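You operate a simulated robot arm through the tools that you are given. There is no shell and no other tool.

The job below is to be done with a simulated robot arm. You get a single attempt, and the scene is never put back.

## Task
Squeeze the little violet bowl at low load in the rim tester.
Fine: beige disc out onto the bench first; hold the orange plunger till a figure shows; slider back to full; the bowl stays in the seat, no grade pressed; the grey knob stays.

Only the result counts: the job must be done as asked and must still hold three seconds after the hand-in. Knocking over, shifting, dropping, spilling or breaking anything else fails it.

## Robot
A 7-joint arm with a two-finger parallel gripper, fixed in place. Base frame: the origin is at the foot of the arm, x ahead of it, y to its left, z up. Units: mm, rad, N and s.
With the tool pointing down near the work surface it reaches from about 420 to 900 mm from the base axis. Its first joint turns from -2.496 to 2.496 rad. Payload 3 kg.
The tool frame sits at the grasp point between the pads (the TCP): z along the fingers, y along the line on which they close. The tips reach 30 mm beyond it. The gripper opens to 94 mm. The fingers are 28 mm wide and 10 mm thick; the gripper's body (50 by 96 mm) begins 55 mm behind the TCP.
Orientation is told as [roll, pitch, yaw] about the base's x, y, z axes, in that order, counted from this pose: with the fingers straight down and closing along the base's y, the tool's x points along the base's -x, its y along +y and its z along -z.

## Interface
- The arm moves only by the tool move_arm. Its argument "deltas" is a list of rows, each a list of 3 entries, a list of its own where there are three numbers: the shift along the base's x, y, z in units of 20 mm (1.0 is 20 mm), then the turn, a rotation vector about the base's x, y, z in units of 6 degrees (1.0 is 6 degrees), then the finger opening in mm, from 0 to 94. In form: [[[dx, dy, dz], [wx, wy, wz], hand], ...]. A call has 1 to 20 rows; each row shifts and turns the commanded pose from where the row before left it. A call with a number of a shift or a turn outside -1 to 1 is refused whole. Each row takes 0.2 s and may step no farther than 50 mm and 0.15 rad from the row before; otherwise, or with a gripper value out of range, the whole call is refused. A pose out of reach is approached as far as the arm can. The call stops where the force on the tool passes 90 N (or 10 N more than at its start, if that is more) or the arm is blocked; 0.2 s more then pass. Each finger travels about 72 mm/s and halts on what it meets, pressing with about 34 N; the grip force reading is that of the motor and also rises with nothing between the fingers. The clock runs only during rows and for 0.2 s after the last one: add rows that do not move to give the fingers time. The reply holds the time, the measured pose of the TCP, the force on the tool along the base axes, the opening and the grip force, in the units named above and with some noise, with the torque about the TCP (base axes, N m) and any sound that the robot's microphone picked up.
- Cameras (640 x 400 px; columns grow to the right, rows downward): "scene" is fixed at [48.7, 650.1, 1427.8]; the picture's right is [-0.58, -0.82, 0.00], its down [-0.36, 0.25, -0.90] and it looks along [0.73, -0.52, -0.44] (base axes); focal length 309 px, centre (320, 200). "wrist" rides on the gripper at [76, 14, -102] in the tool frame; the picture's right is [-0.18, 0.98, 0.00], its down [-0.75, -0.14, -0.64] and it looks along [-0.63, -0.12, 0.77] (tool axes); focal length 243 px, centre (320, 200). There is no depth. A picture from a camera that has moved, and an enlarged one, comes with that camera's place and axes in the base frame and with its lens.
- camera(camera): a new picture of that camera. No time passes.
- zoom(camera, box): a new picture of the part [left, top, right, bottom] of that camera's present view, enlarged. No time passes.
- job_done(): hands the job in; it is judged then, once.

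Nothing tells you positions but the pictures and the camera data. Unless the task says otherwise, let go and move clear before handing in.

The tools are called after "Request:" as a command line: name --argument value ..., lists and objects as JSON in quotes. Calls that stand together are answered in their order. move_arm: Moves the arm, as the interface text tells. Its arguments: {"type":"object","properties":{"deltas":{"type":"array","items":{"type":"array"}}},"required":["deltas"]} The other tools are called the same way: camera (camera) takes a picture; zoom (camera, box) takes an enlarged picture of a part of a camera's view; job_done () hands the job in.

At the start:

```text
clock: 0.0
position: [589.2, 235.6, 1153.7]
tool_rot: [0.0, 0.0, 0.0]
contact_force: [0.3, -0.2, -0.1]
wrist_torque: [-0.01, 0.0, 0.03]
gripper_width: 93.9
gripper_force: 0.1
```

scene: 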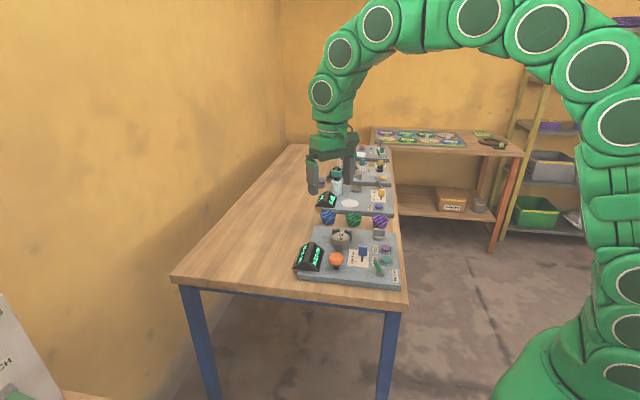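
wrist: 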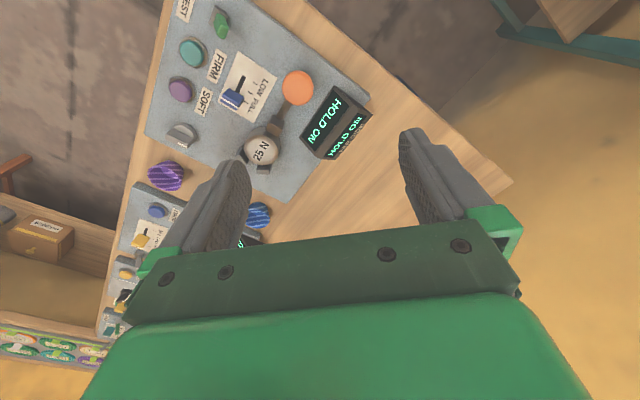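

I see a bench with several testers; the nearest one has an orange plunger, a display reading "HOLD ON", a slider and round buttons. I'll zoom in on both views before moving.

Request:
zoom --camera "scene" --box '[280, 200, 420, 300]'

Request:
zoom --camera "wrist" --box '[130, 0, 390, 200]'

Request:
zoom --camera "scene" --box '[300, 130, 420, 230]'

Request:
zoom --camera "wrist" --box '[90, 150, 290, 350]'

```text
4.00 times, centred on (350, 250) of scene
camera zoom: at [48.7, 650.1, 1427.8], right [-0.58, -0.82, 0.0], down [-0.36, 0.25, -0.9], along [0.73, -0.52, -0.44], focal length 1235 px, centre (200, 0)
```

zoom: 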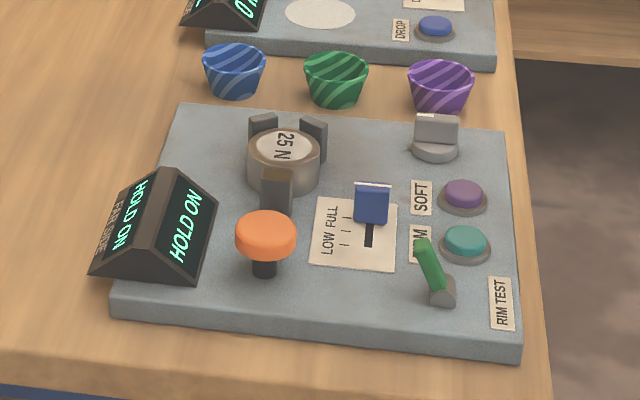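

```text
2.00 times, centred on (260, 100) of wrist
camera zoom: at [513.0, 250.1, 1255.3], right [0.18, 0.98, 0.0], down [0.75, -0.14, 0.64], along [0.63, -0.12, -0.77], focal length 485 px, centre (440, 400)
```

zoom: 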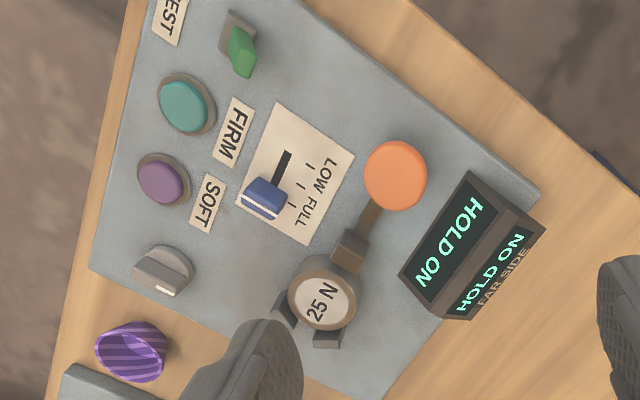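

```text
4.00 times, centred on (360, 180) of scene
camera zoom: at [48.7, 650.1, 1427.8], right [-0.58, -0.82, 0.0], down [-0.36, 0.25, -0.9], along [0.73, -0.52, -0.44], focal length 1235 px, centre (160, 280)
```

zoom: 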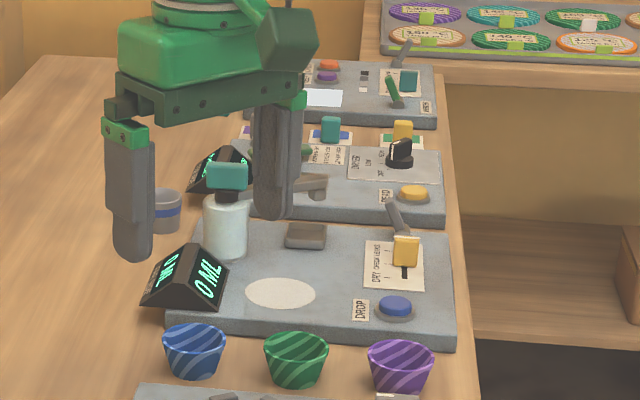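

```text
2.00 times, centred on (190, 250) of wrist
camera zoom: at [513.0, 250.1, 1255.3], right [0.18, 0.98, 0.0], down [0.75, -0.14, 0.64], along [0.63, -0.12, -0.77], focal length 485 px, centre (580, 100)
```

zoom: 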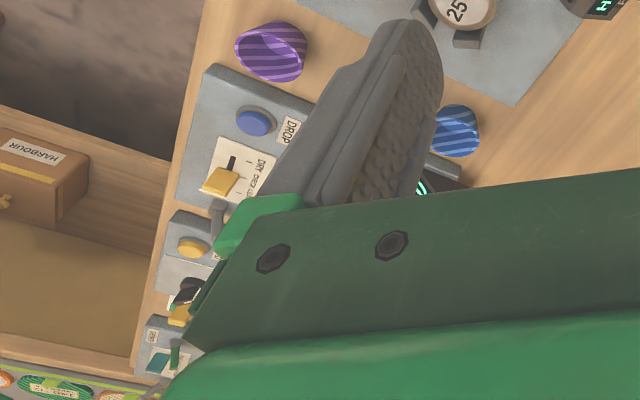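

The rim tester sits at about (540–640, 50–200, ~860), and the violet bowl is at about (725, -103, 855). The beige "25 N" disc is in the three-jaw seat and the blue slider is at FULL. I'll move the wrist camera over the tester for a closer look.

Request:
move_arm --deltas '[[[0.6, -0.8, -0.6], [0, 0, 0], 94], [[0.6, -0.8, -0.6], [0, 0, 0], 94], [[0.6, -0.8, -0.6], [0, 0, 0], 94], [[0.6, -0.8, -0.6], [0, 0, 0], 94], [[0.6, -0.8, -0.6], [0, 0, 0], 94], [[0, 0, 0], [0, 0, 0], 94]]'

Request:
camera --camera "wrist"

Request:
camera --camera "scene"

```text
clock: 1.4
position: [650.3, 155.4, 1093.5]
tool_rot: [0.001, 0.001, 0.001]
contact_force: [0.2, 0.0, 0.3]
wrist_torque: [0.02, 0.01, 0.03]
gripper_width: 94.0
gripper_force: 0.0
```

```text
taken
camera wrist: at [573.3, 169.6, 1195.5], right [0.18, 0.98, 0.0], down [0.75, -0.14, 0.64], along [0.63, -0.12, -0.77], focal length 243 px, centre (320, 200)
```

wrist: 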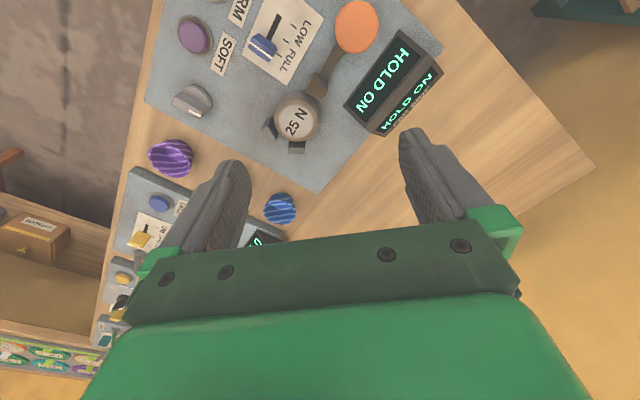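

```text
taken
```

scene: 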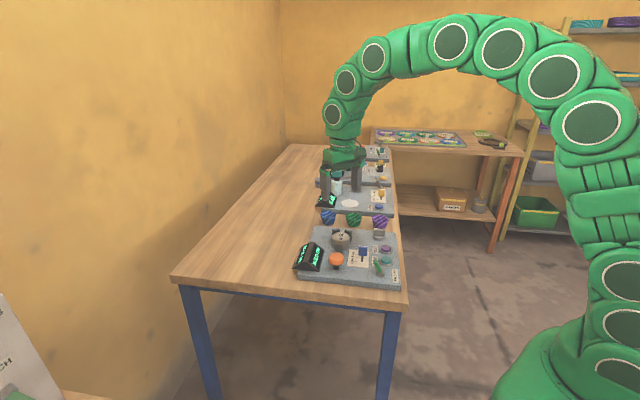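

The camera now sees most of the rim tester but the near side is cropped. I'll zoom to measure the details, then shift for a complete view.

Request:
zoom --camera "wrist" --box '[140, 0, 460, 200]'

Request:
move_arm --deltas '[[[-1, 0, 0], [0, 0, 0], 94], [[-1, 0, 0], [0, 0, 0], 94], [[-1, 0, 0], [0, 0, 0], 94], [[-1, 0, 0], [0, 0, 0], 94], [[0, 0, 0], [0, 0, 0], 94]]'

Request:
zoom --camera "wrist" --box '[140, 0, 460, 200]'

```text
2.00 times, centred on (300, 100) of wrist
camera zoom: at [573.3, 169.6, 1195.5], right [0.18, 0.98, 0.0], down [0.75, -0.14, 0.64], along [0.63, -0.12, -0.77], focal length 485 px, centre (360, 400)
```

zoom: 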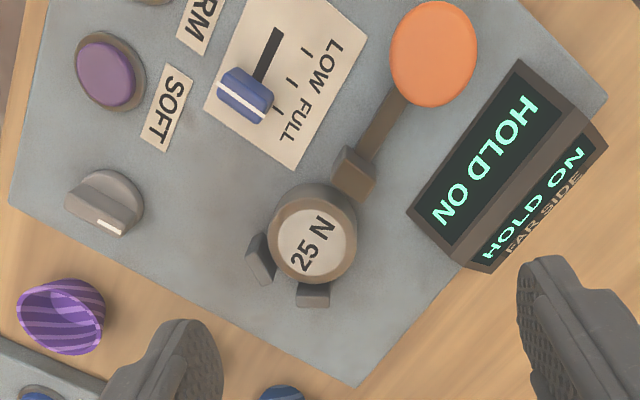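

```text
clock: 2.6
position: [568.3, 156.7, 1093.0]
tool_rot: [-0.001, 0.003, 0.002]
contact_force: [-0.1, 0.3, -1.2]
wrist_torque: [0.02, 0.03, 0.03]
gripper_width: 94.2
gripper_force: 0.0
```

```text
2.00 times, centred on (300, 100) of wrist
camera zoom: at [492.4, 170.8, 1194.8], right [0.18, 0.98, 0.0], down [0.75, -0.14, 0.64], along [0.63, -0.12, -0.77], focal length 485 px, centre (360, 400)
```

zoom: 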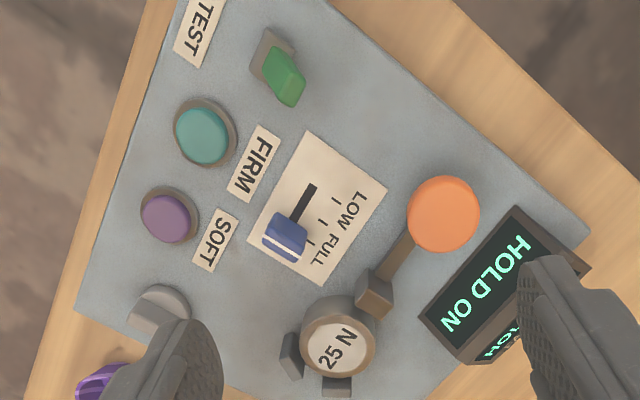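

The panel is turned 45° to the base axes, with its surface near z≈864. I put the disc at about (676,123), the orange plunger cap at (604,202,892) and the slider paper around (600,120). I'll zoom harder on the seat and the slider.

Request:
zoom --camera "wrist" --box '[260, 125, 360, 205]'

Request:
zoom --camera "scene" --box '[320, 220, 370, 270]'

Request:
zoom --camera "wrist" --box '[250, 60, 350, 150]'

Request:
zoom --camera "scene" --box '[350, 230, 400, 280]'

```text
5.00 times, centred on (310, 165) of wrist
camera zoom: at [492.4, 170.8, 1194.8], right [0.18, 0.98, 0.0], down [0.75, -0.14, 0.64], along [0.63, -0.12, -0.77], focal length 1213 px, centre (370, 375)
```

zoom: 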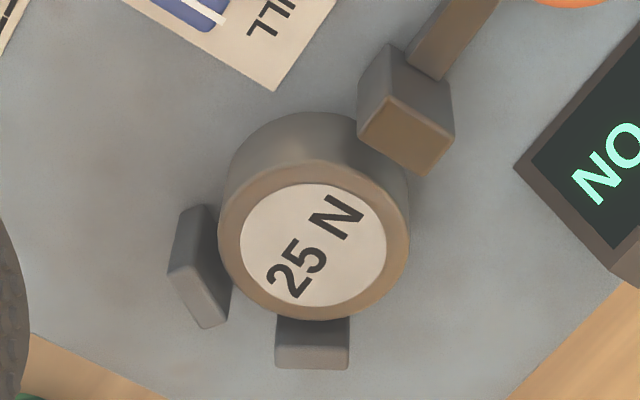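

```text
8.00 times, centred on (345, 245) of scene
camera zoom: at [48.7, 650.1, 1427.8], right [-0.58, -0.82, 0.0], down [-0.36, 0.25, -0.9], along [0.73, -0.52, -0.44], focal length 2469 px, centre (120, -160)
```

zoom: 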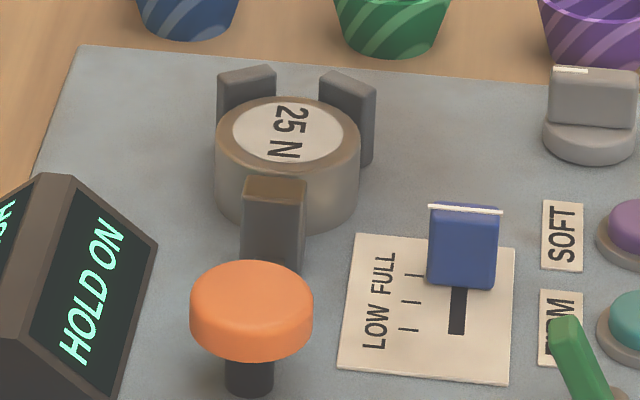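

```text
4.44 times, centred on (300, 105) of wrist
camera zoom: at [492.4, 170.8, 1194.8], right [0.18, 0.98, 0.0], down [0.75, -0.14, 0.64], along [0.63, -0.12, -0.77], focal length 1078 px, centre (409, 622)
```

zoom: 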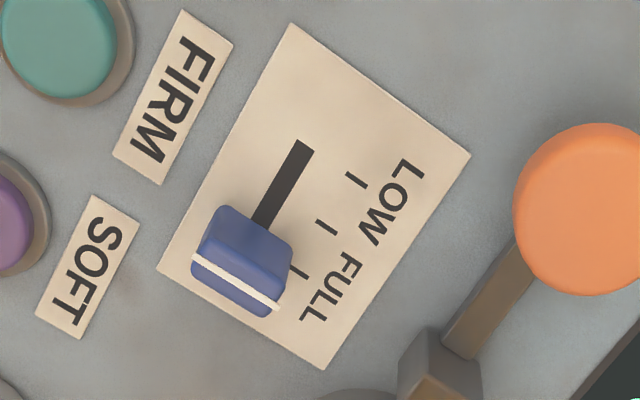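

```text
8.00 times, centred on (375, 255) of scene
camera zoom: at [48.7, 650.1, 1427.8], right [-0.58, -0.82, 0.0], down [-0.36, 0.25, -0.9], along [0.73, -0.52, -0.44], focal length 2469 px, centre (-120, -240)
```

zoom: 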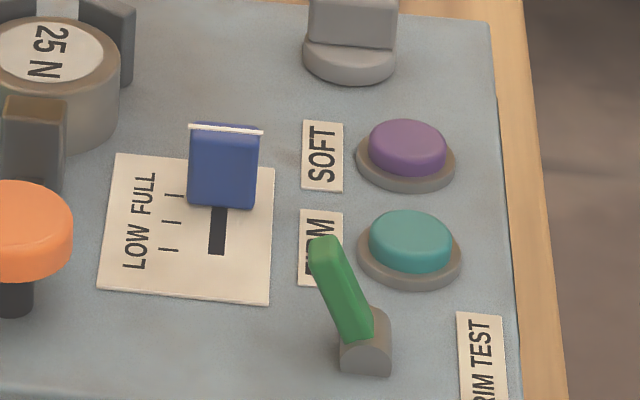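

The cylinder marked "25 N" is the removable disc. It is held in a V of two rear jaws, with a front jaw linked to the orange plunger. I'll yaw the gripper -45° so the fingers close along the panel's long direction, clear of all three jaws, and hover above the disc.

Request:
move_arm --deltas '[[[0.68, -0.2, -0.58], [0, 0, -0.9375], 94], [[0.68, -0.2, -0.58], [0, 0, -0.9375], 94], [[0.68, -0.2, -0.58], [0, 0, -0.9375], 94], [[0.68, -0.2, -0.58], [0, 0, -0.9375], 94], [[0.68, -0.2, -0.58], [0, 0, -0.9375], 94], [[0.68, -0.2, -0.58], [0, 0, -0.9375], 94], [[0.68, -0.2, -0.58], [0, 0, -0.9375], 94], [[0.68, -0.2, -0.58], [0, 0, -0.9375], 94], [[0, 0, 0], [0, 0, 0], 94]]'

Request:
camera --camera "wrist"

Request:
zoom --camera "scene" --box '[300, 200, 400, 290]'

```text
clock: 4.6
position: [678.4, 124.6, 1000.7]
tool_rot: [0.001, 0.001, -0.786]
contact_force: [0.6, 0.2, 0.0]
wrist_torque: [-0.03, -0.02, -0.03]
gripper_width: 94.1
gripper_force: 0.1
```

```text
taken
camera wrist: at [634.6, 187.8, 1102.6], right [0.83, 0.56, 0.0], down [0.43, -0.63, 0.64], along [0.36, -0.53, -0.77], focal length 243 px, centre (320, 200)
```

wrist: 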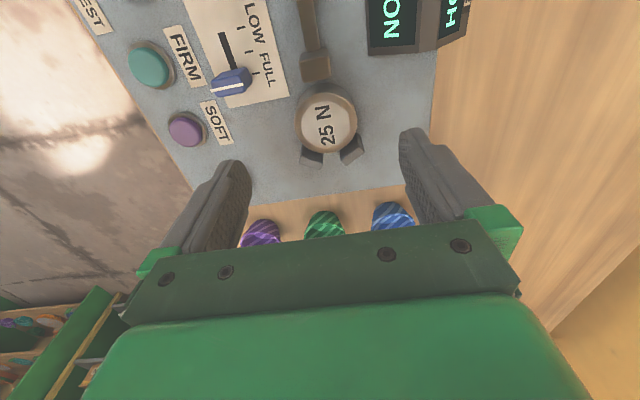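

```text
4.44 times, centred on (350, 245) of scene
camera zoom: at [48.7, 650.1, 1427.8], right [-0.58, -0.82, 0.0], down [-0.36, 0.25, -0.9], along [0.73, -0.52, -0.44], focal length 1372 px, centre (187, 0)
```

zoom: 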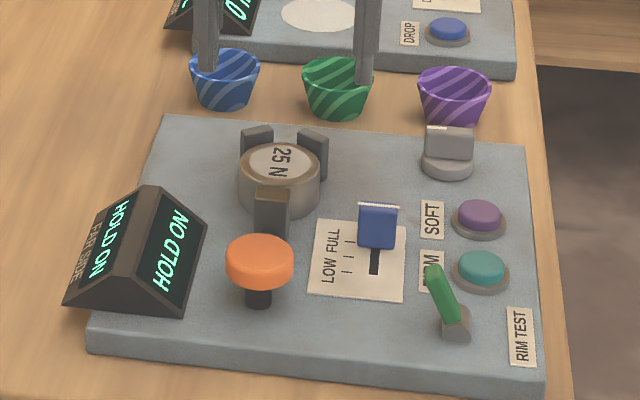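

The gripper is now aligned with the panel. I'll zoom in on the disc and jaws for a precise position.

Request:
zoom --camera "wrist" --box '[270, 40, 390, 180]'

Request:
zoom --camera "wrist" --box '[120, 0, 320, 150]'

Request:
zoom --camera "wrist" --box '[230, 190, 430, 250]'

```text
2.86 times, centred on (330, 110) of wrist
camera zoom: at [634.6, 187.8, 1102.6], right [0.83, 0.56, 0.0], down [0.43, -0.63, 0.64], along [0.36, -0.53, -0.77], focal length 693 px, centre (291, 457)
```

zoom: 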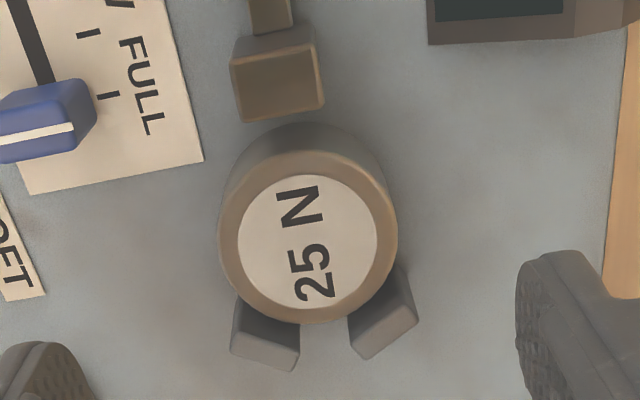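

```text
2.67 times, centred on (220, 75) of wrist
camera zoom: at [634.6, 187.8, 1102.6], right [0.83, 0.56, 0.0], down [0.43, -0.63, 0.64], along [0.36, -0.53, -0.77], focal length 647 px, centre (587, 533)
```

zoom: 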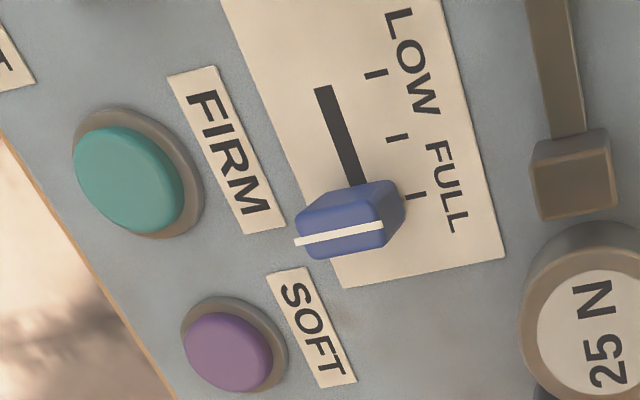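

```text
3.20 times, centred on (330, 220) of wrist
camera zoom: at [634.6, 187.8, 1102.6], right [0.83, 0.56, 0.0], down [0.43, -0.63, 0.64], along [0.36, -0.53, -0.77], focal length 776 px, centre (288, 136)
```

zoom: 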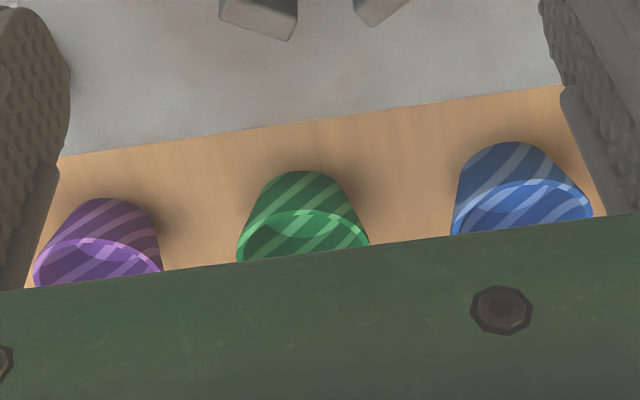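

From three views the disc top centre is at about (688, 119, 895), radius about 28. The jaws sit about 37 mm from the seat centre, with tops near z 895, and the panel is at z≈864. I'll line up and go down to just above the disc to check.

Request:
move_arm --deltas '[[[0.23, -0.14, -0.6], [0, 0, 0], 94], [[0.23, -0.14, -0.8], [0, 0, 0], 94], [[0, 0, -0.8], [0, 0, 0], 94], [[0, 0, -0.8], [0, 0, 0], 94], [[0, 0, -0.5], [0, 0, 0], 94], [[0, 0, 0], [0, 0, 0], 94]]'

Request:
camera --camera "wrist"

Request:
zoom --camera "scene" --box '[300, 200, 400, 290]'

```text
clock: 6.0
position: [686.8, 117.3, 930.1]
tool_rot: [0.001, 0.0, -0.784]
contact_force: [-0.2, 0.6, -0.9]
wrist_torque: [-0.01, 0.02, -0.02]
gripper_width: 94.0
gripper_force: 0.1
```

```text
taken
camera wrist: at [643.3, 181.8, 1032.7], right [0.82, 0.57, 0.0], down [0.43, -0.63, 0.64], along [0.36, -0.53, -0.77], focal length 243 px, centre (320, 200)
```

wrist: 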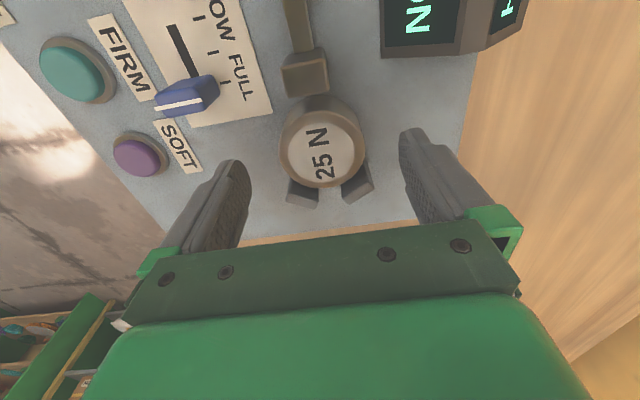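

```text
4.44 times, centred on (350, 245) of scene
camera zoom: at [48.7, 650.1, 1427.8], right [-0.58, -0.82, 0.0], down [-0.36, 0.25, -0.9], along [0.73, -0.52, -0.44], focal length 1372 px, centre (187, 0)
```

zoom: 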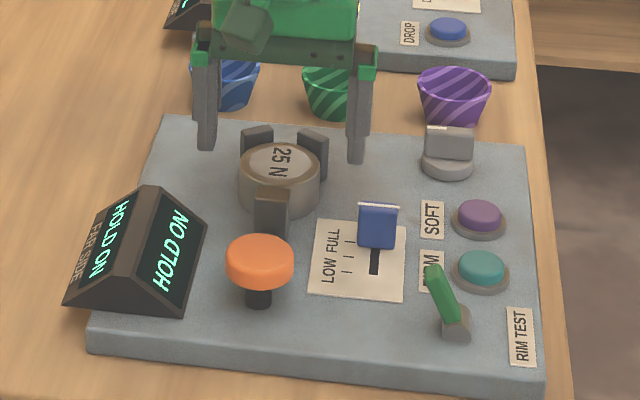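

Request:
zoom --camera "wrist" --box '[260, 80, 380, 220]'

```text
2.86 times, centred on (320, 150) of wrist
camera zoom: at [643.3, 181.8, 1032.7], right [0.82, 0.57, 0.0], down [0.43, -0.63, 0.64], along [0.36, -0.53, -0.77], focal length 693 px, centre (320, 343)
```

zoom: 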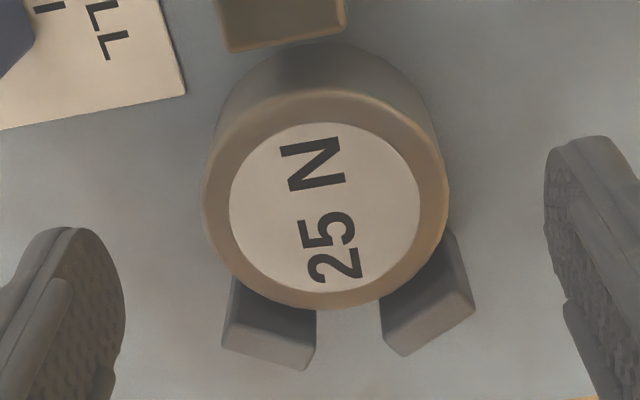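

The disc is within about 1–2 mm of the tool axis. I'll make a small correction, descend to TCP z≈902 and close on the disc.

Request:
move_arm --deltas '[[[0, 0.085, -0.7], [0, 0, 0], 94], [[0, 0, -0.72], [0, 0, 0], 94], [[0, 0, 0], [0, 0, 0], 94], [[0, 0, 0], [0, 0, 0], 70], [[0, 0, 0], [0, 0, 0], 48], [[0, 0, 0], [0, 0, 0], 48], [[0, 0, 0], [0, 0, 0], 48]]'

Request:
camera --camera "wrist"

```text
clock: 7.6
position: [688.6, 119.6, 903.5]
tool_rot: [0.002, 0.0, -0.786]
contact_force: [-0.6, -0.5, -0.6]
wrist_torque: [0.01, 0.04, -0.04]
gripper_width: 57.1
gripper_force: 33.7
```

```text
taken
camera wrist: at [644.3, 184.4, 1004.1], right [0.82, 0.57, 0.0], down [0.43, -0.63, 0.64], along [0.36, -0.53, -0.77], focal length 243 px, centre (320, 200)
```

wrist: 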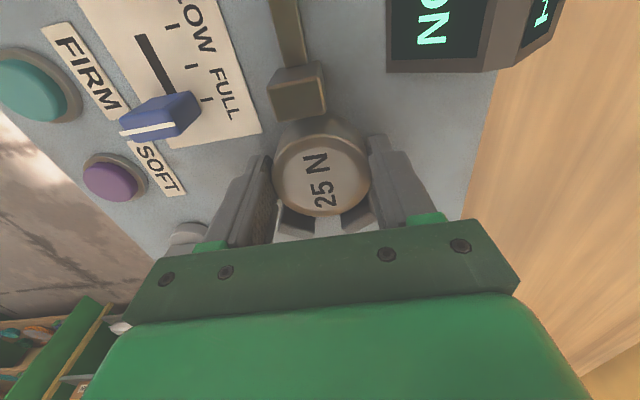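

The disc is gripped at 57 mm with about 34 N. I'll lift it clear of the jaws and look.

Request:
move_arm --deltas '[[[0, 0, 0.4], [0, 0, 0], 48], [[0, 0, 0.6], [0, 0, 0], 48], [[0, 0, 0.8], [0, 0, 0], 48], [[0, 0, 1], [0, 0, 0], 48], [[0, 0, 1], [0, 0, 0], 48], [[0, 0, 0], [0, 0, 0], 48]]'

Request:
camera --camera "wrist"

Request:
zoom --camera "scene" --box '[280, 190, 400, 290]'

```text
clock: 9.0
position: [686.6, 120.2, 977.9]
tool_rot: [-0.001, 0.0, -0.786]
contact_force: [-0.1, 0.2, 0.2]
wrist_torque: [-0.01, -0.01, 0.03]
gripper_width: 48.1
gripper_force: 0.1
```

```text
taken
camera wrist: at [643.6, 184.5, 1079.7], right [0.83, 0.56, 0.0], down [0.43, -0.63, 0.64], along [0.36, -0.53, -0.77], focal length 243 px, centre (320, 200)
```

wrist: 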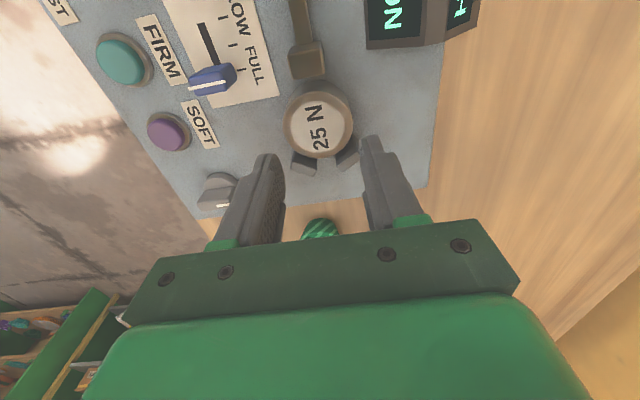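

```text
4.00 times, centred on (340, 240) of scene
camera zoom: at [48.7, 650.1, 1427.8], right [-0.58, -0.82, 0.0], down [-0.36, 0.25, -0.9], along [0.73, -0.52, -0.44], focal length 1235 px, centre (240, 40)
```

zoom: 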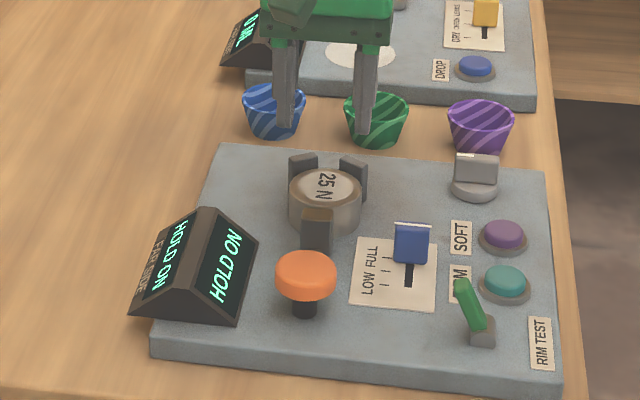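

The disc slipped out of the fingers and is still in the seat. "HOLD ON" may mean the seat is holding it, with the green lever as the release. I'll regrip and pull gently by a few mm to read the force.

Request:
move_arm --deltas '[[[0, 0, 0], [0, 0, 0], 80], [[0, 0, -0.75], [0, 0, 0], 94], [[0, 0, -1], [0, 0, 0], 94], [[0, 0, -1], [0, 0, 0], 94], [[0, 0, -1], [0, 0, 0], 94], [[0, 0, 0], [0, 0, 0], 94], [[0, 0, 0], [0, 0, 0], 70], [[0, 0, 0], [0, 0, 0], 40], [[0, 0, 0], [0, 0, 0], 40], [[0, 0, 0], [0, 0, 0], 40], [[0, 0, 0.1], [0, 0, 0], 40]]'

Request:
camera --camera "wrist"

```text
clock: 11.4
position: [688.0, 121.9, 905.3]
tool_rot: [0.001, -0.001, -0.785]
contact_force: [-0.2, 0.0, -1.2]
wrist_torque: [-0.02, -0.06, 0.02]
gripper_width: 56.7
gripper_force: 33.6
```

```text
taken
camera wrist: at [643.3, 184.9, 1007.3], right [0.82, 0.57, 0.0], down [0.43, -0.63, 0.64], along [0.36, -0.53, -0.77], focal length 243 px, centre (320, 200)
```

wrist: 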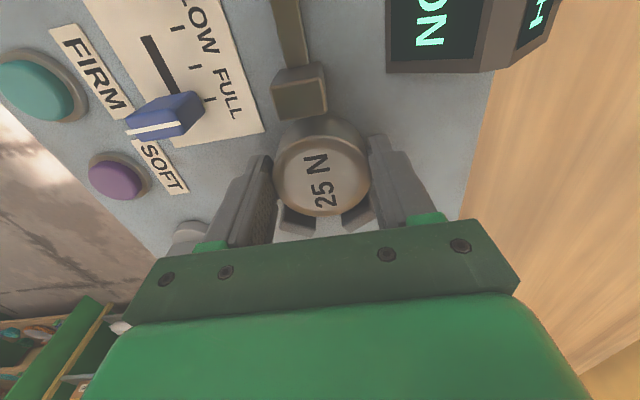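

Request:
move_arm --deltas '[[[0, 0, 0.15], [0, 0, 0], 40], [[0, 0, 0.1], [0, 0, 0], 40]]'

Request:
camera --camera "wrist"

```text
clock: 12.0
position: [686.7, 122.3, 910.4]
tool_rot: [0.0, 0.0, -0.784]
contact_force: [-0.8, 0.7, -1.9]
wrist_torque: [0.0, 0.03, -0.01]
gripper_width: 57.1
gripper_force: 33.8
```

```text
taken
camera wrist: at [643.4, 184.7, 1012.7], right [0.82, 0.57, 0.0], down [0.43, -0.63, 0.64], along [0.36, -0.53, -0.77], focal length 243 px, centre (320, 200)
```

wrist: 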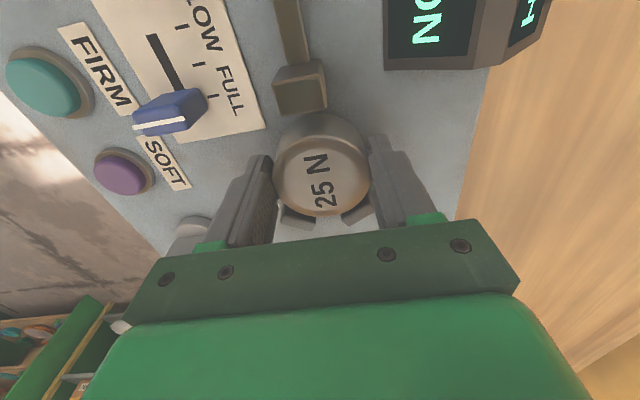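

The disc is rising with the gripper and shows only its small weight, so the seat isn't holding it; the first lift was probably too quick. I'll lift slowly with a full close command and check partway.

Request:
move_arm --deltas '[[[0, 0, 0.1], [0, 0, 0], 20], [[0, 0, 0.15], [0, 0, 0], 20], [[0, 0, 0.2], [0, 0, 0], 20], [[0, 0, 0.2], [0, 0, 0], 20], [[0, 0, 0.2], [0, 0, 0], 20]]'

Request:
camera --camera "wrist"

Request:
zoom --camera "scene" --box '[280, 190, 400, 290]'

```text
clock: 13.2
position: [687.2, 120.1, 926.6]
tool_rot: [0.0, -0.002, -0.784]
contact_force: [-0.4, -0.4, -2.6]
wrist_torque: [-0.01, 0.03, -0.02]
gripper_width: 56.7
gripper_force: 34.2
```

```text
taken
camera wrist: at [643.7, 183.8, 1028.8], right [0.82, 0.57, 0.0], down [0.43, -0.63, 0.64], along [0.36, -0.53, -0.77], focal length 243 px, centre (320, 200)
```

wrist: 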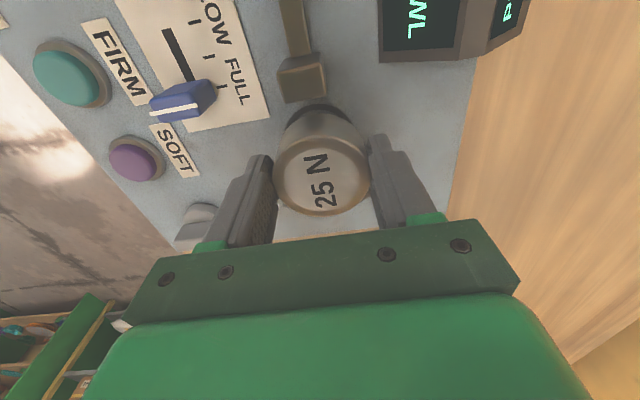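

```text
4.00 times, centred on (340, 240) of scene
camera zoom: at [48.7, 650.1, 1427.8], right [-0.58, -0.82, 0.0], down [-0.36, 0.25, -0.9], along [0.73, -0.52, -0.44], focal length 1235 px, centre (240, 40)
```

zoom: 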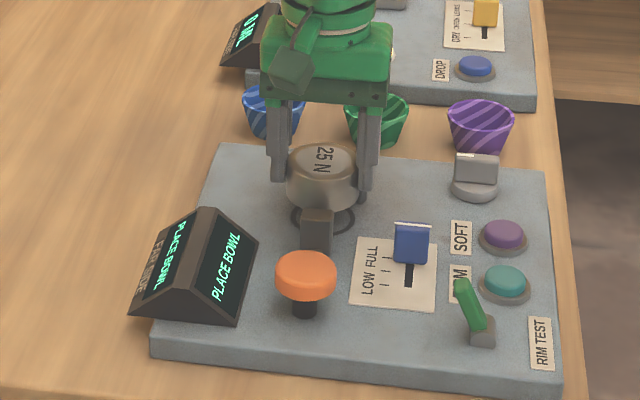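

The display now reads "PLACE BOWL", so the disc is out of the seat and securely held. I'll lift higher and carry it to the empty bench left of the panel, near (775, 295).

Request:
move_arm --deltas '[[[0, 0, 0.3], [0, 0, 0], 20], [[0, 0, 0.45], [0, 0, 0], 20], [[0, 0, 0.5], [0, 0, 0], 20], [[0, 0, 0.5], [0, 0, 0], 20], [[0, 0, 0.5], [0, 0, 0], 20], [[0, 0, 0.4], [0, 0, 0], 20], [[0.15, 0.3, 0], [0, 0, 0], 20], [[0.3, 0.6, 0], [0, 0, 0], 20], [[0.35, 0.7, 0], [0, 0, 0], 20], [[0.35, 0.7, 0], [0, 0, 0], 20], [[0.35, 0.7, 0], [0, 0, 0], 20], [[0.35, 0.7, 0], [0, 0, 0], 20], [[0.35, 0.7, 0], [0, 0, 0], 20], [[0.35, 0.7, 0], [0, 0, 0], 20], [[0.35, 0.7, 0], [0, 0, 0], 20], [[0.35, 0.7, 0], [0, 0, 0], 20], [[0.35, 0.7, 0], [0, 0, 0], 20], [[0.35, 0.7, 0], [0, 0, 0], 20], [[0.3, 0.6, 0], [0, 0, 0], 20], [[0.15, 0.25, 0], [0, 0, 0], 20]]'

Request:
camera --camera "wrist"

Request:
camera --camera "scene"

```text
clock: 17.4
position: [777.1, 295.2, 980.2]
tool_rot: [0.001, 0.0, -0.783]
contact_force: [-0.2, 0.5, -2.2]
wrist_torque: [0.01, 0.02, 0.0]
gripper_width: 57.0
gripper_force: 34.2
```

```text
taken
camera wrist: at [733.0, 359.7, 1082.2], right [0.82, 0.57, 0.0], down [0.43, -0.63, 0.64], along [0.36, -0.53, -0.77], focal length 243 px, centre (320, 200)
```

wrist: 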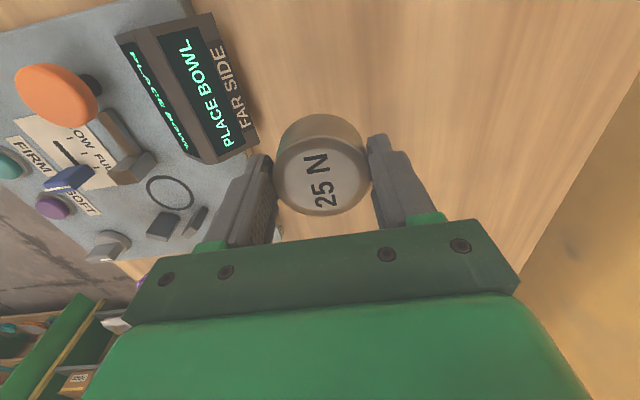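

```text
taken
```

scene: 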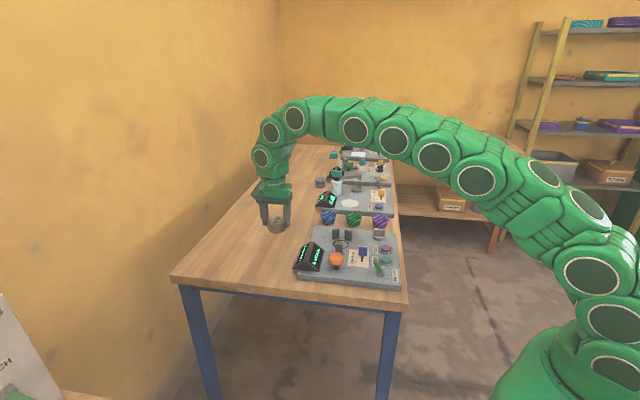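

The disc is held over clear bench at (777, 295). I'll lower it, quickly at first and then in small steps until I feel contact.

Request:
move_arm --deltas '[[[0, 0, -0.3], [0, 0, 0], 20], [[0, 0, -0.5], [0, 0, 0], 20], [[0, 0, -0.6], [0, 0, 0], 20], [[0, 0, -0.6], [0, 0, 0], 20], [[0, 0, -0.6], [0, 0, 0], 20], [[0, 0, -0.6], [0, 0, 0], 20], [[0, 0, -0.5], [0, 0, 0], 20], [[0, 0, -0.3], [0, 0, 0], 20], [[0, 0, -0.15], [0, 0, 0], 20], [[0, 0, 0], [0, 0, 0], 20]]'

Request:
zoom --camera "scene" --box '[240, 190, 340, 270]'

```text
clock: 19.6
position: [775.4, 294.7, 897.4]
tool_rot: [0.0, 0.0, -0.785]
contact_force: [0.7, -1.1, -1.9]
wrist_torque: [0.01, 0.03, 0.02]
gripper_width: 56.8
gripper_force: 34.1
```

```text
5.00 times, centred on (290, 230) of scene
camera zoom: at [48.7, 650.1, 1427.8], right [-0.58, -0.82, 0.0], down [-0.36, 0.25, -0.9], along [0.73, -0.52, -0.44], focal length 1543 px, centre (470, 50)
```

zoom: 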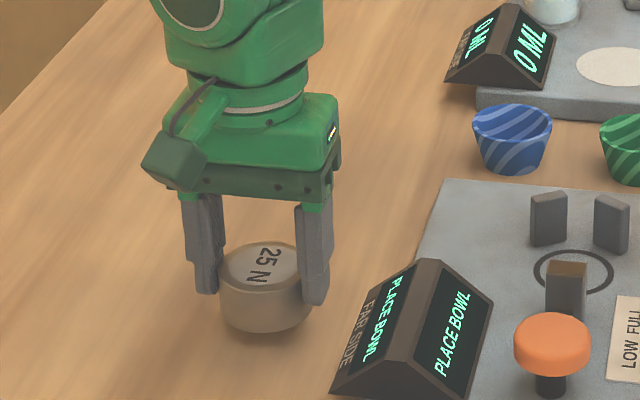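

Request:
move_arm --deltas '[[[0, 0, -0.15], [0, 0, 0], 20], [[0, 0, -0.15], [0, 0, 0], 20], [[0, 0, -0.15], [0, 0, 0], 20], [[0, 0, -0.1], [0, 0, 0], 20]]'

Request:
zoom --camera "scene" --box '[260, 210, 320, 260]'

```text
clock: 20.6
position: [776.1, 294.9, 886.1]
tool_rot: [0.001, 0.0, -0.784]
contact_force: [-0.2, -0.7, -1.7]
wrist_torque: [0.03, 0.03, 0.03]
gripper_width: 57.0
gripper_force: 34.0
```

```text
8.00 times, centred on (290, 235) of scene
camera zoom: at [48.7, 650.1, 1427.8], right [-0.58, -0.82, 0.0], down [-0.36, 0.25, -0.9], along [0.73, -0.52, -0.44], focal length 2469 px, centre (560, -80)
```

zoom: 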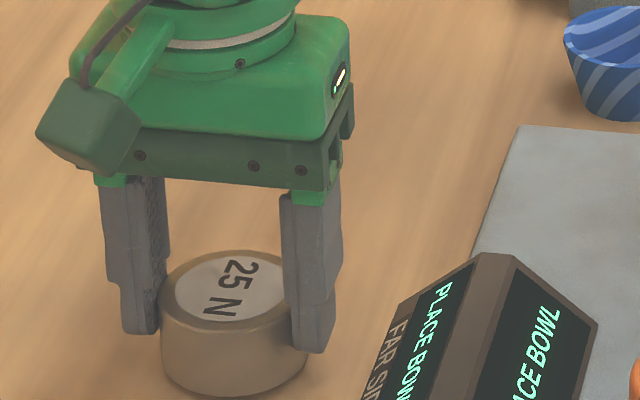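

Request:
move_arm --deltas '[[[0, 0, -0.1], [0, 0, 0], 20], [[0, 0, -0.1], [0, 0, 0], 20], [[0, 0, 0], [0, 0, 0], 20]]'

```text
clock: 21.4
position: [776.3, 293.8, 882.3]
tool_rot: [-0.001, 0.0, -0.785]
contact_force: [-0.9, -1.4, -2.1]
wrist_torque: [0.01, -0.01, 0.02]
gripper_width: 57.0
gripper_force: 34.4
```

Request:
move_arm --deltas '[[[0, 0, -0.1], [0, 0, 0], 20], [[0, 0, -0.1], [0, 0, 0], 20], [[0, 0, 0], [0, 0, 0], 20]]'

Request:
zoom --camera "scene" --box '[260, 210, 320, 260]'

```text
clock: 22.2
position: [775.6, 296.0, 878.2]
tool_rot: [0.004, -0.002, -0.785]
contact_force: [-1.3, 1.9, 26.7]
wrist_torque: [-0.3, 0.18, 0.01]
gripper_width: 57.1
gripper_force: 33.8
```

```text
8.00 times, centred on (290, 235) of scene
camera zoom: at [48.7, 650.1, 1427.8], right [-0.58, -0.82, 0.0], down [-0.36, 0.25, -0.9], along [0.73, -0.52, -0.44], focal length 2469 px, centre (560, -80)
```

zoom: 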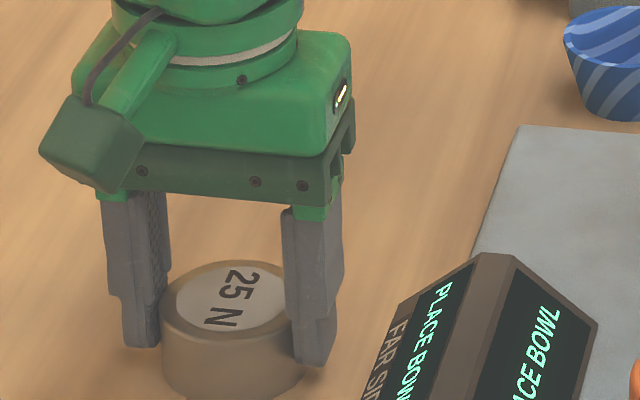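

The disc has touched the bench, with about 27 N upward. I'll ease up slightly and release, keeping the fingers clear of it.

Request:
move_arm --deltas '[[[0, 0, 0.04], [0, 0, 0], 40], [[0, 0, 0], [0, 0, 0], 60], [[0, 0, 0], [0, 0, 0], 80], [[0, 0, 0], [0, 0, 0], 94], [[0, 0, 0], [0, 0, 0], 94], [[0, 0, 0.5], [0, 0, 0], 94], [[0, 0, 1], [0, 0, 0], 94], [[0, 0, 1], [0, 0, 0], 94], [[0, 0, 1], [0, 0, 0], 94], [[0, 0, 1], [0, 0, 0], 94], [[0, 0, 0], [0, 0, 0], 94]]'

Request:
camera --camera "wrist"

Request:
zoom --camera "scene" --box '[240, 180, 400, 290]'

```text
clock: 24.6
position: [775.9, 294.9, 967.8]
tool_rot: [-0.002, -0.001, -0.785]
contact_force: [-0.2, -0.6, 0.1]
wrist_torque: [0.0, -0.02, 0.01]
gripper_width: 93.8
gripper_force: 0.0
```

```text
taken
camera wrist: at [731.7, 359.1, 1071.2], right [0.82, 0.57, 0.0], down [0.43, -0.63, 0.64], along [0.36, -0.53, -0.77], focal length 243 px, centre (320, 200)
```

wrist: 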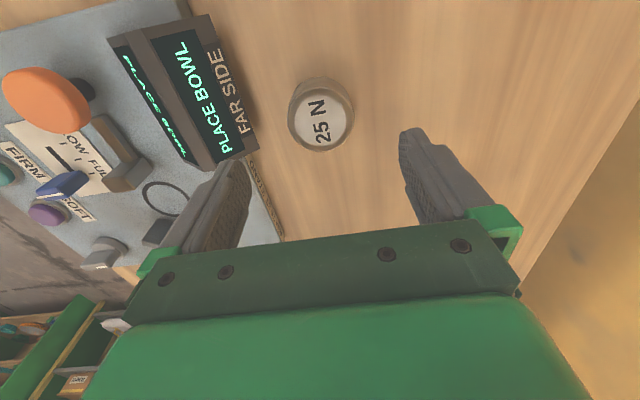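

```text
3.64 times, centred on (320, 235) of scene
camera zoom: at [48.7, 650.1, 1427.8], right [-0.58, -0.82, 0.0], down [-0.36, 0.25, -0.9], along [0.73, -0.52, -0.44], focal length 1122 px, centre (320, 73)
```

zoom: 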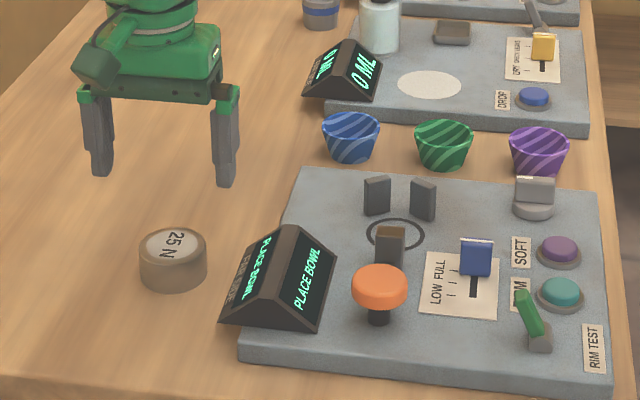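

The disc stands upright on the bench. Next I'll travel at a safe height to above the violet bowl, near (725, -103), and get a close view of it.

Request:
move_arm --deltas '[[[0, -0.4, 0.9], [0, 0, 0], 94], [[-0.1, -1, 0.9], [0, 0, 0], 94], [[-0.14, -1, 0.3], [0, 0, 0], 94], [[-0.14, -1, 0], [0, 0, 0], 94], [[-0.14, -1, 0], [0, 0, 0], 94], [[-0.14, -1, 0], [0, 0, 0], 94], [[-0.14, -1, 0], [0, 0, 0], 94], [[-0.14, -1, 0], [0, 0, 0], 94], [[-0.14, -1, 0], [0, 0, 0], 94], [[-0.14, -1, 0], [0, 0, 0], 94], [[-0.14, -1, 0], [0, 0, 0], 94], [[-0.14, -1, 0], [0, 0, 0], 94], [[-0.14, -1, 0], [0, 0, 0], 94], [[-0.14, -1, 0], [0, 0, 0], 94], [[-0.14, -1, 0], [0, 0, 0], 94], [[-0.14, -1, 0], [0, 0, 0], 94], [[-0.14, -1, 0], [0, 0, 0], 94], [[-0.14, -1, 0], [0, 0, 0], 94], [[-0.14, -1, 0], [0, 0, 0], 94], [[-0.1, -1, 0], [0, 0, 0], 94]]'

Request:
camera --camera "wrist"

Request:
zoom --camera "scene" --box '[280, 180, 420, 290]'

```text
clock: 28.8
position: [724.2, -93.3, 1010.1]
tool_rot: [0.001, -0.001, -0.784]
contact_force: [-0.7, 0.6, 1.1]
wrist_torque: [0.0, 0.01, 0.02]
gripper_width: 93.7
gripper_force: 0.0
```

```text
taken
camera wrist: at [678.8, -28.9, 1111.9], right [0.82, 0.57, 0.0], down [0.43, -0.63, 0.64], along [0.36, -0.53, -0.77], focal length 243 px, centre (320, 200)
```

wrist: 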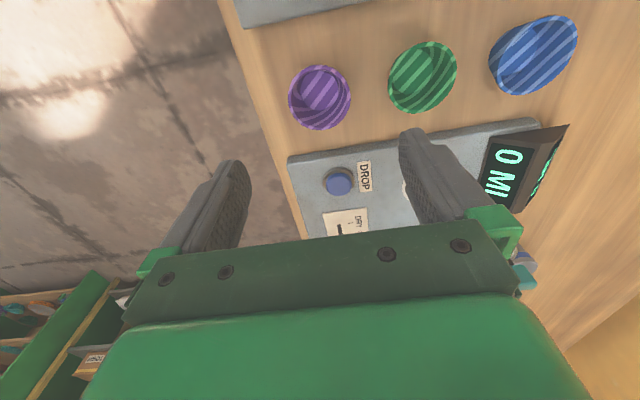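

```text
3.64 times, centred on (350, 235) of scene
camera zoom: at [48.7, 650.1, 1427.8], right [-0.58, -0.82, 0.0], down [-0.36, 0.25, -0.9], along [0.73, -0.52, -0.44], focal length 1122 px, centre (211, 73)
```

zoom: 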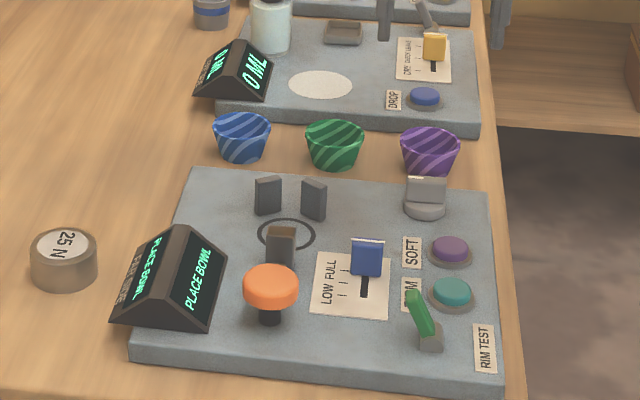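

Request:
zoom --camera "wrist" --box '[260, 20, 480, 160]'

Request:
zoom --camera "scene" --box '[360, 200, 410, 240]'

```text
2.86 times, centred on (370, 90) of wrist
camera zoom: at [678.8, -28.9, 1111.9], right [0.82, 0.57, 0.0], down [0.43, -0.63, 0.64], along [0.36, -0.53, -0.77], focal length 693 px, centre (177, 514)
```

zoom: 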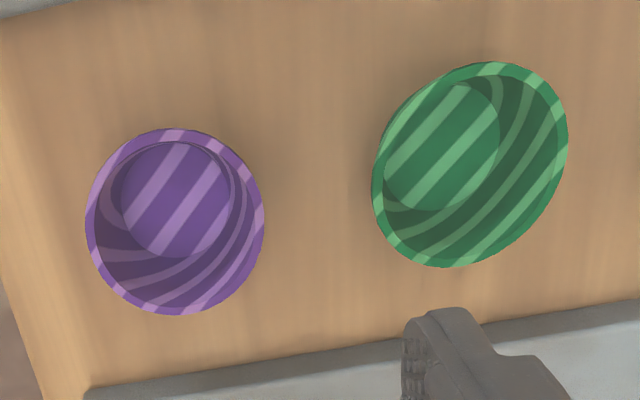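

```text
10.00 times, centred on (385, 220) of scene
camera zoom: at [48.7, 650.1, 1427.8], right [-0.58, -0.82, 0.0], down [-0.36, 0.25, -0.9], along [0.73, -0.52, -0.44], focal length 3086 px, centre (-330, 0)
```

zoom: 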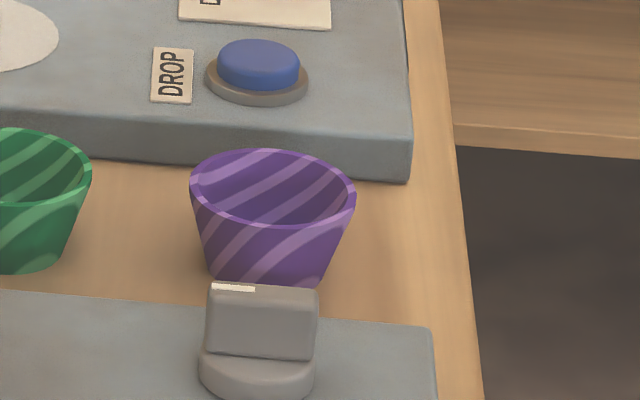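

The violet bowl's rim centre is at about a=-572, b=446, i.e. (719.5, -89.5), with rim z≈875 and diameter ≈60. I'll nudge 4.5 mm, go down to z≈930 and re-check.

Request:
move_arm --deltas '[[[-0.16, 0.16, -0.6], [0, 0, 0], 86], [[0, 0, -0.9], [0, 0, 0], 86], [[0, 0, -0.9], [0, 0, 0], 86], [[0, 0, -0.9], [0, 0, 0], 86], [[0, 0, -0.7], [0, 0, 0], 86], [[0, 0, 0], [0, 0, 0], 86]]'

Request:
camera --camera "wrist"

Request:
zoom --camera "wrist" --box '[240, 70, 400, 210]'

Request:
zoom --camera "scene" --box '[340, 180, 420, 240]'

```text
clock: 30.2
position: [721.5, -90.0, 931.0]
tool_rot: [-0.001, 0.001, -0.786]
contact_force: [-0.3, 1.2, -0.2]
wrist_torque: [-0.03, 0.01, -0.01]
gripper_width: 86.0
gripper_force: 0.2
```

```text
taken
camera wrist: at [677.0, -26.2, 1032.7], right [0.82, 0.57, 0.0], down [0.43, -0.63, 0.64], along [0.36, -0.53, -0.77], focal length 243 px, centre (320, 200)
```

wrist: 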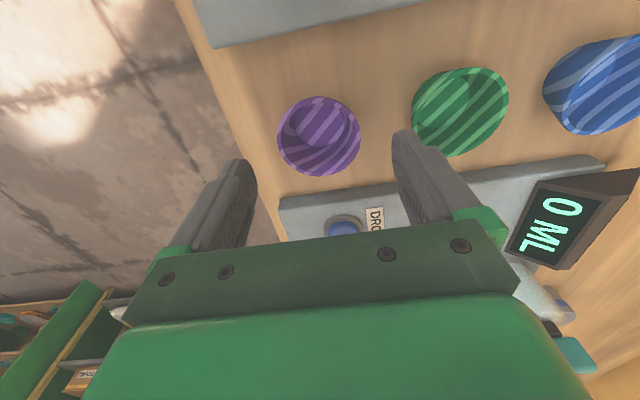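

```text
2.86 times, centred on (320, 140) of wrist
camera zoom: at [677.0, -26.2, 1032.7], right [0.82, 0.57, 0.0], down [0.43, -0.63, 0.64], along [0.36, -0.53, -0.77], focal length 693 px, centre (320, 371)
```

zoom: 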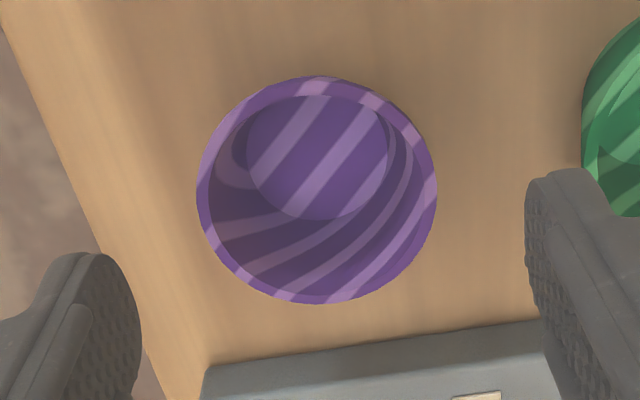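

```text
6.67 times, centred on (380, 210) of scene
camera zoom: at [48.7, 650.1, 1427.8], right [-0.58, -0.82, 0.0], down [-0.36, 0.25, -0.9], along [0.73, -0.52, -0.44], focal length 2058 px, centre (-80, 133)
```

zoom: 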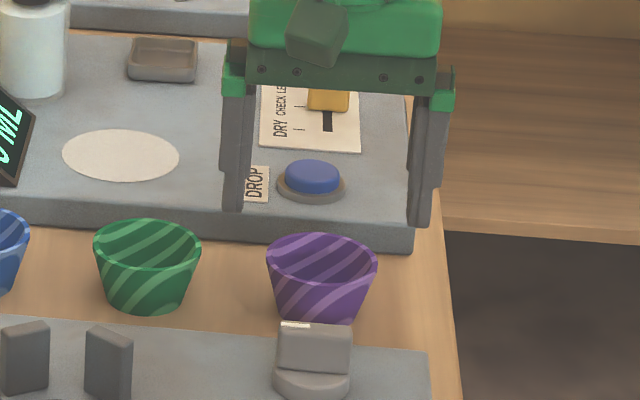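

The bowl is centred under the tool. I'll descend to TCP z≈876, with the tips about 6 mm above the bench, and close on the rim.

Request:
move_arm --deltas '[[[0, 0, -0.7], [0, 0, 0], 86], [[0, 0, -0.8], [0, 0, 0], 86], [[0, 0, -0.7], [0, 0, 0], 86], [[0, 0, -0.53], [0, 0, 0], 86], [[0, 0, 0], [0, 0, 0], 86], [[0, 0, 0], [0, 0, 0], 75], [[0, 0, 0], [0, 0, 0], 66], [[0, 0, 0], [0, 0, 0], 58], [[0, 0, 0], [0, 0, 0], 50], [[0, 0, 0], [0, 0, 0], 50], [[0, 0, 0], [0, 0, 0], 50]]'

Request:
camera --camera "wrist"

Request:
zoom --camera "scene" --box '[340, 180, 420, 240]'

```text
clock: 32.6
position: [720.7, -89.5, 874.6]
tool_rot: [0.0, -0.002, -0.786]
contact_force: [1.3, 0.8, 1.7]
wrist_torque: [0.0, -0.06, 0.01]
gripper_width: 58.5
gripper_force: 14.4
```

```text
taken
camera wrist: at [676.0, -25.4, 977.7], right [0.82, 0.57, 0.0], down [0.43, -0.63, 0.64], along [0.36, -0.53, -0.77], focal length 243 px, centre (320, 200)
```

wrist: 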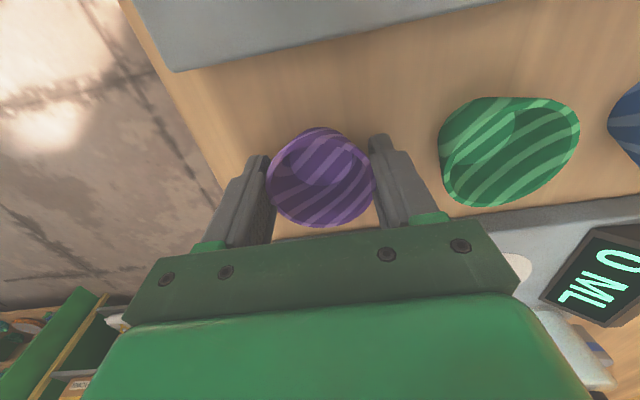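

```text
6.67 times, centred on (380, 210) of scene
camera zoom: at [48.7, 650.1, 1427.8], right [-0.58, -0.82, 0.0], down [-0.36, 0.25, -0.9], along [0.73, -0.52, -0.44], focal length 2058 px, centre (-80, 133)
```

zoom: 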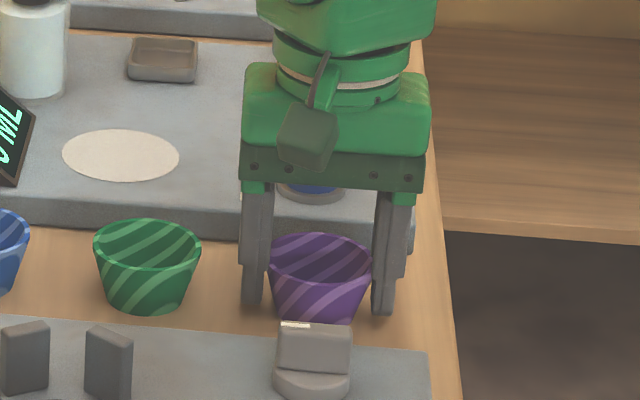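

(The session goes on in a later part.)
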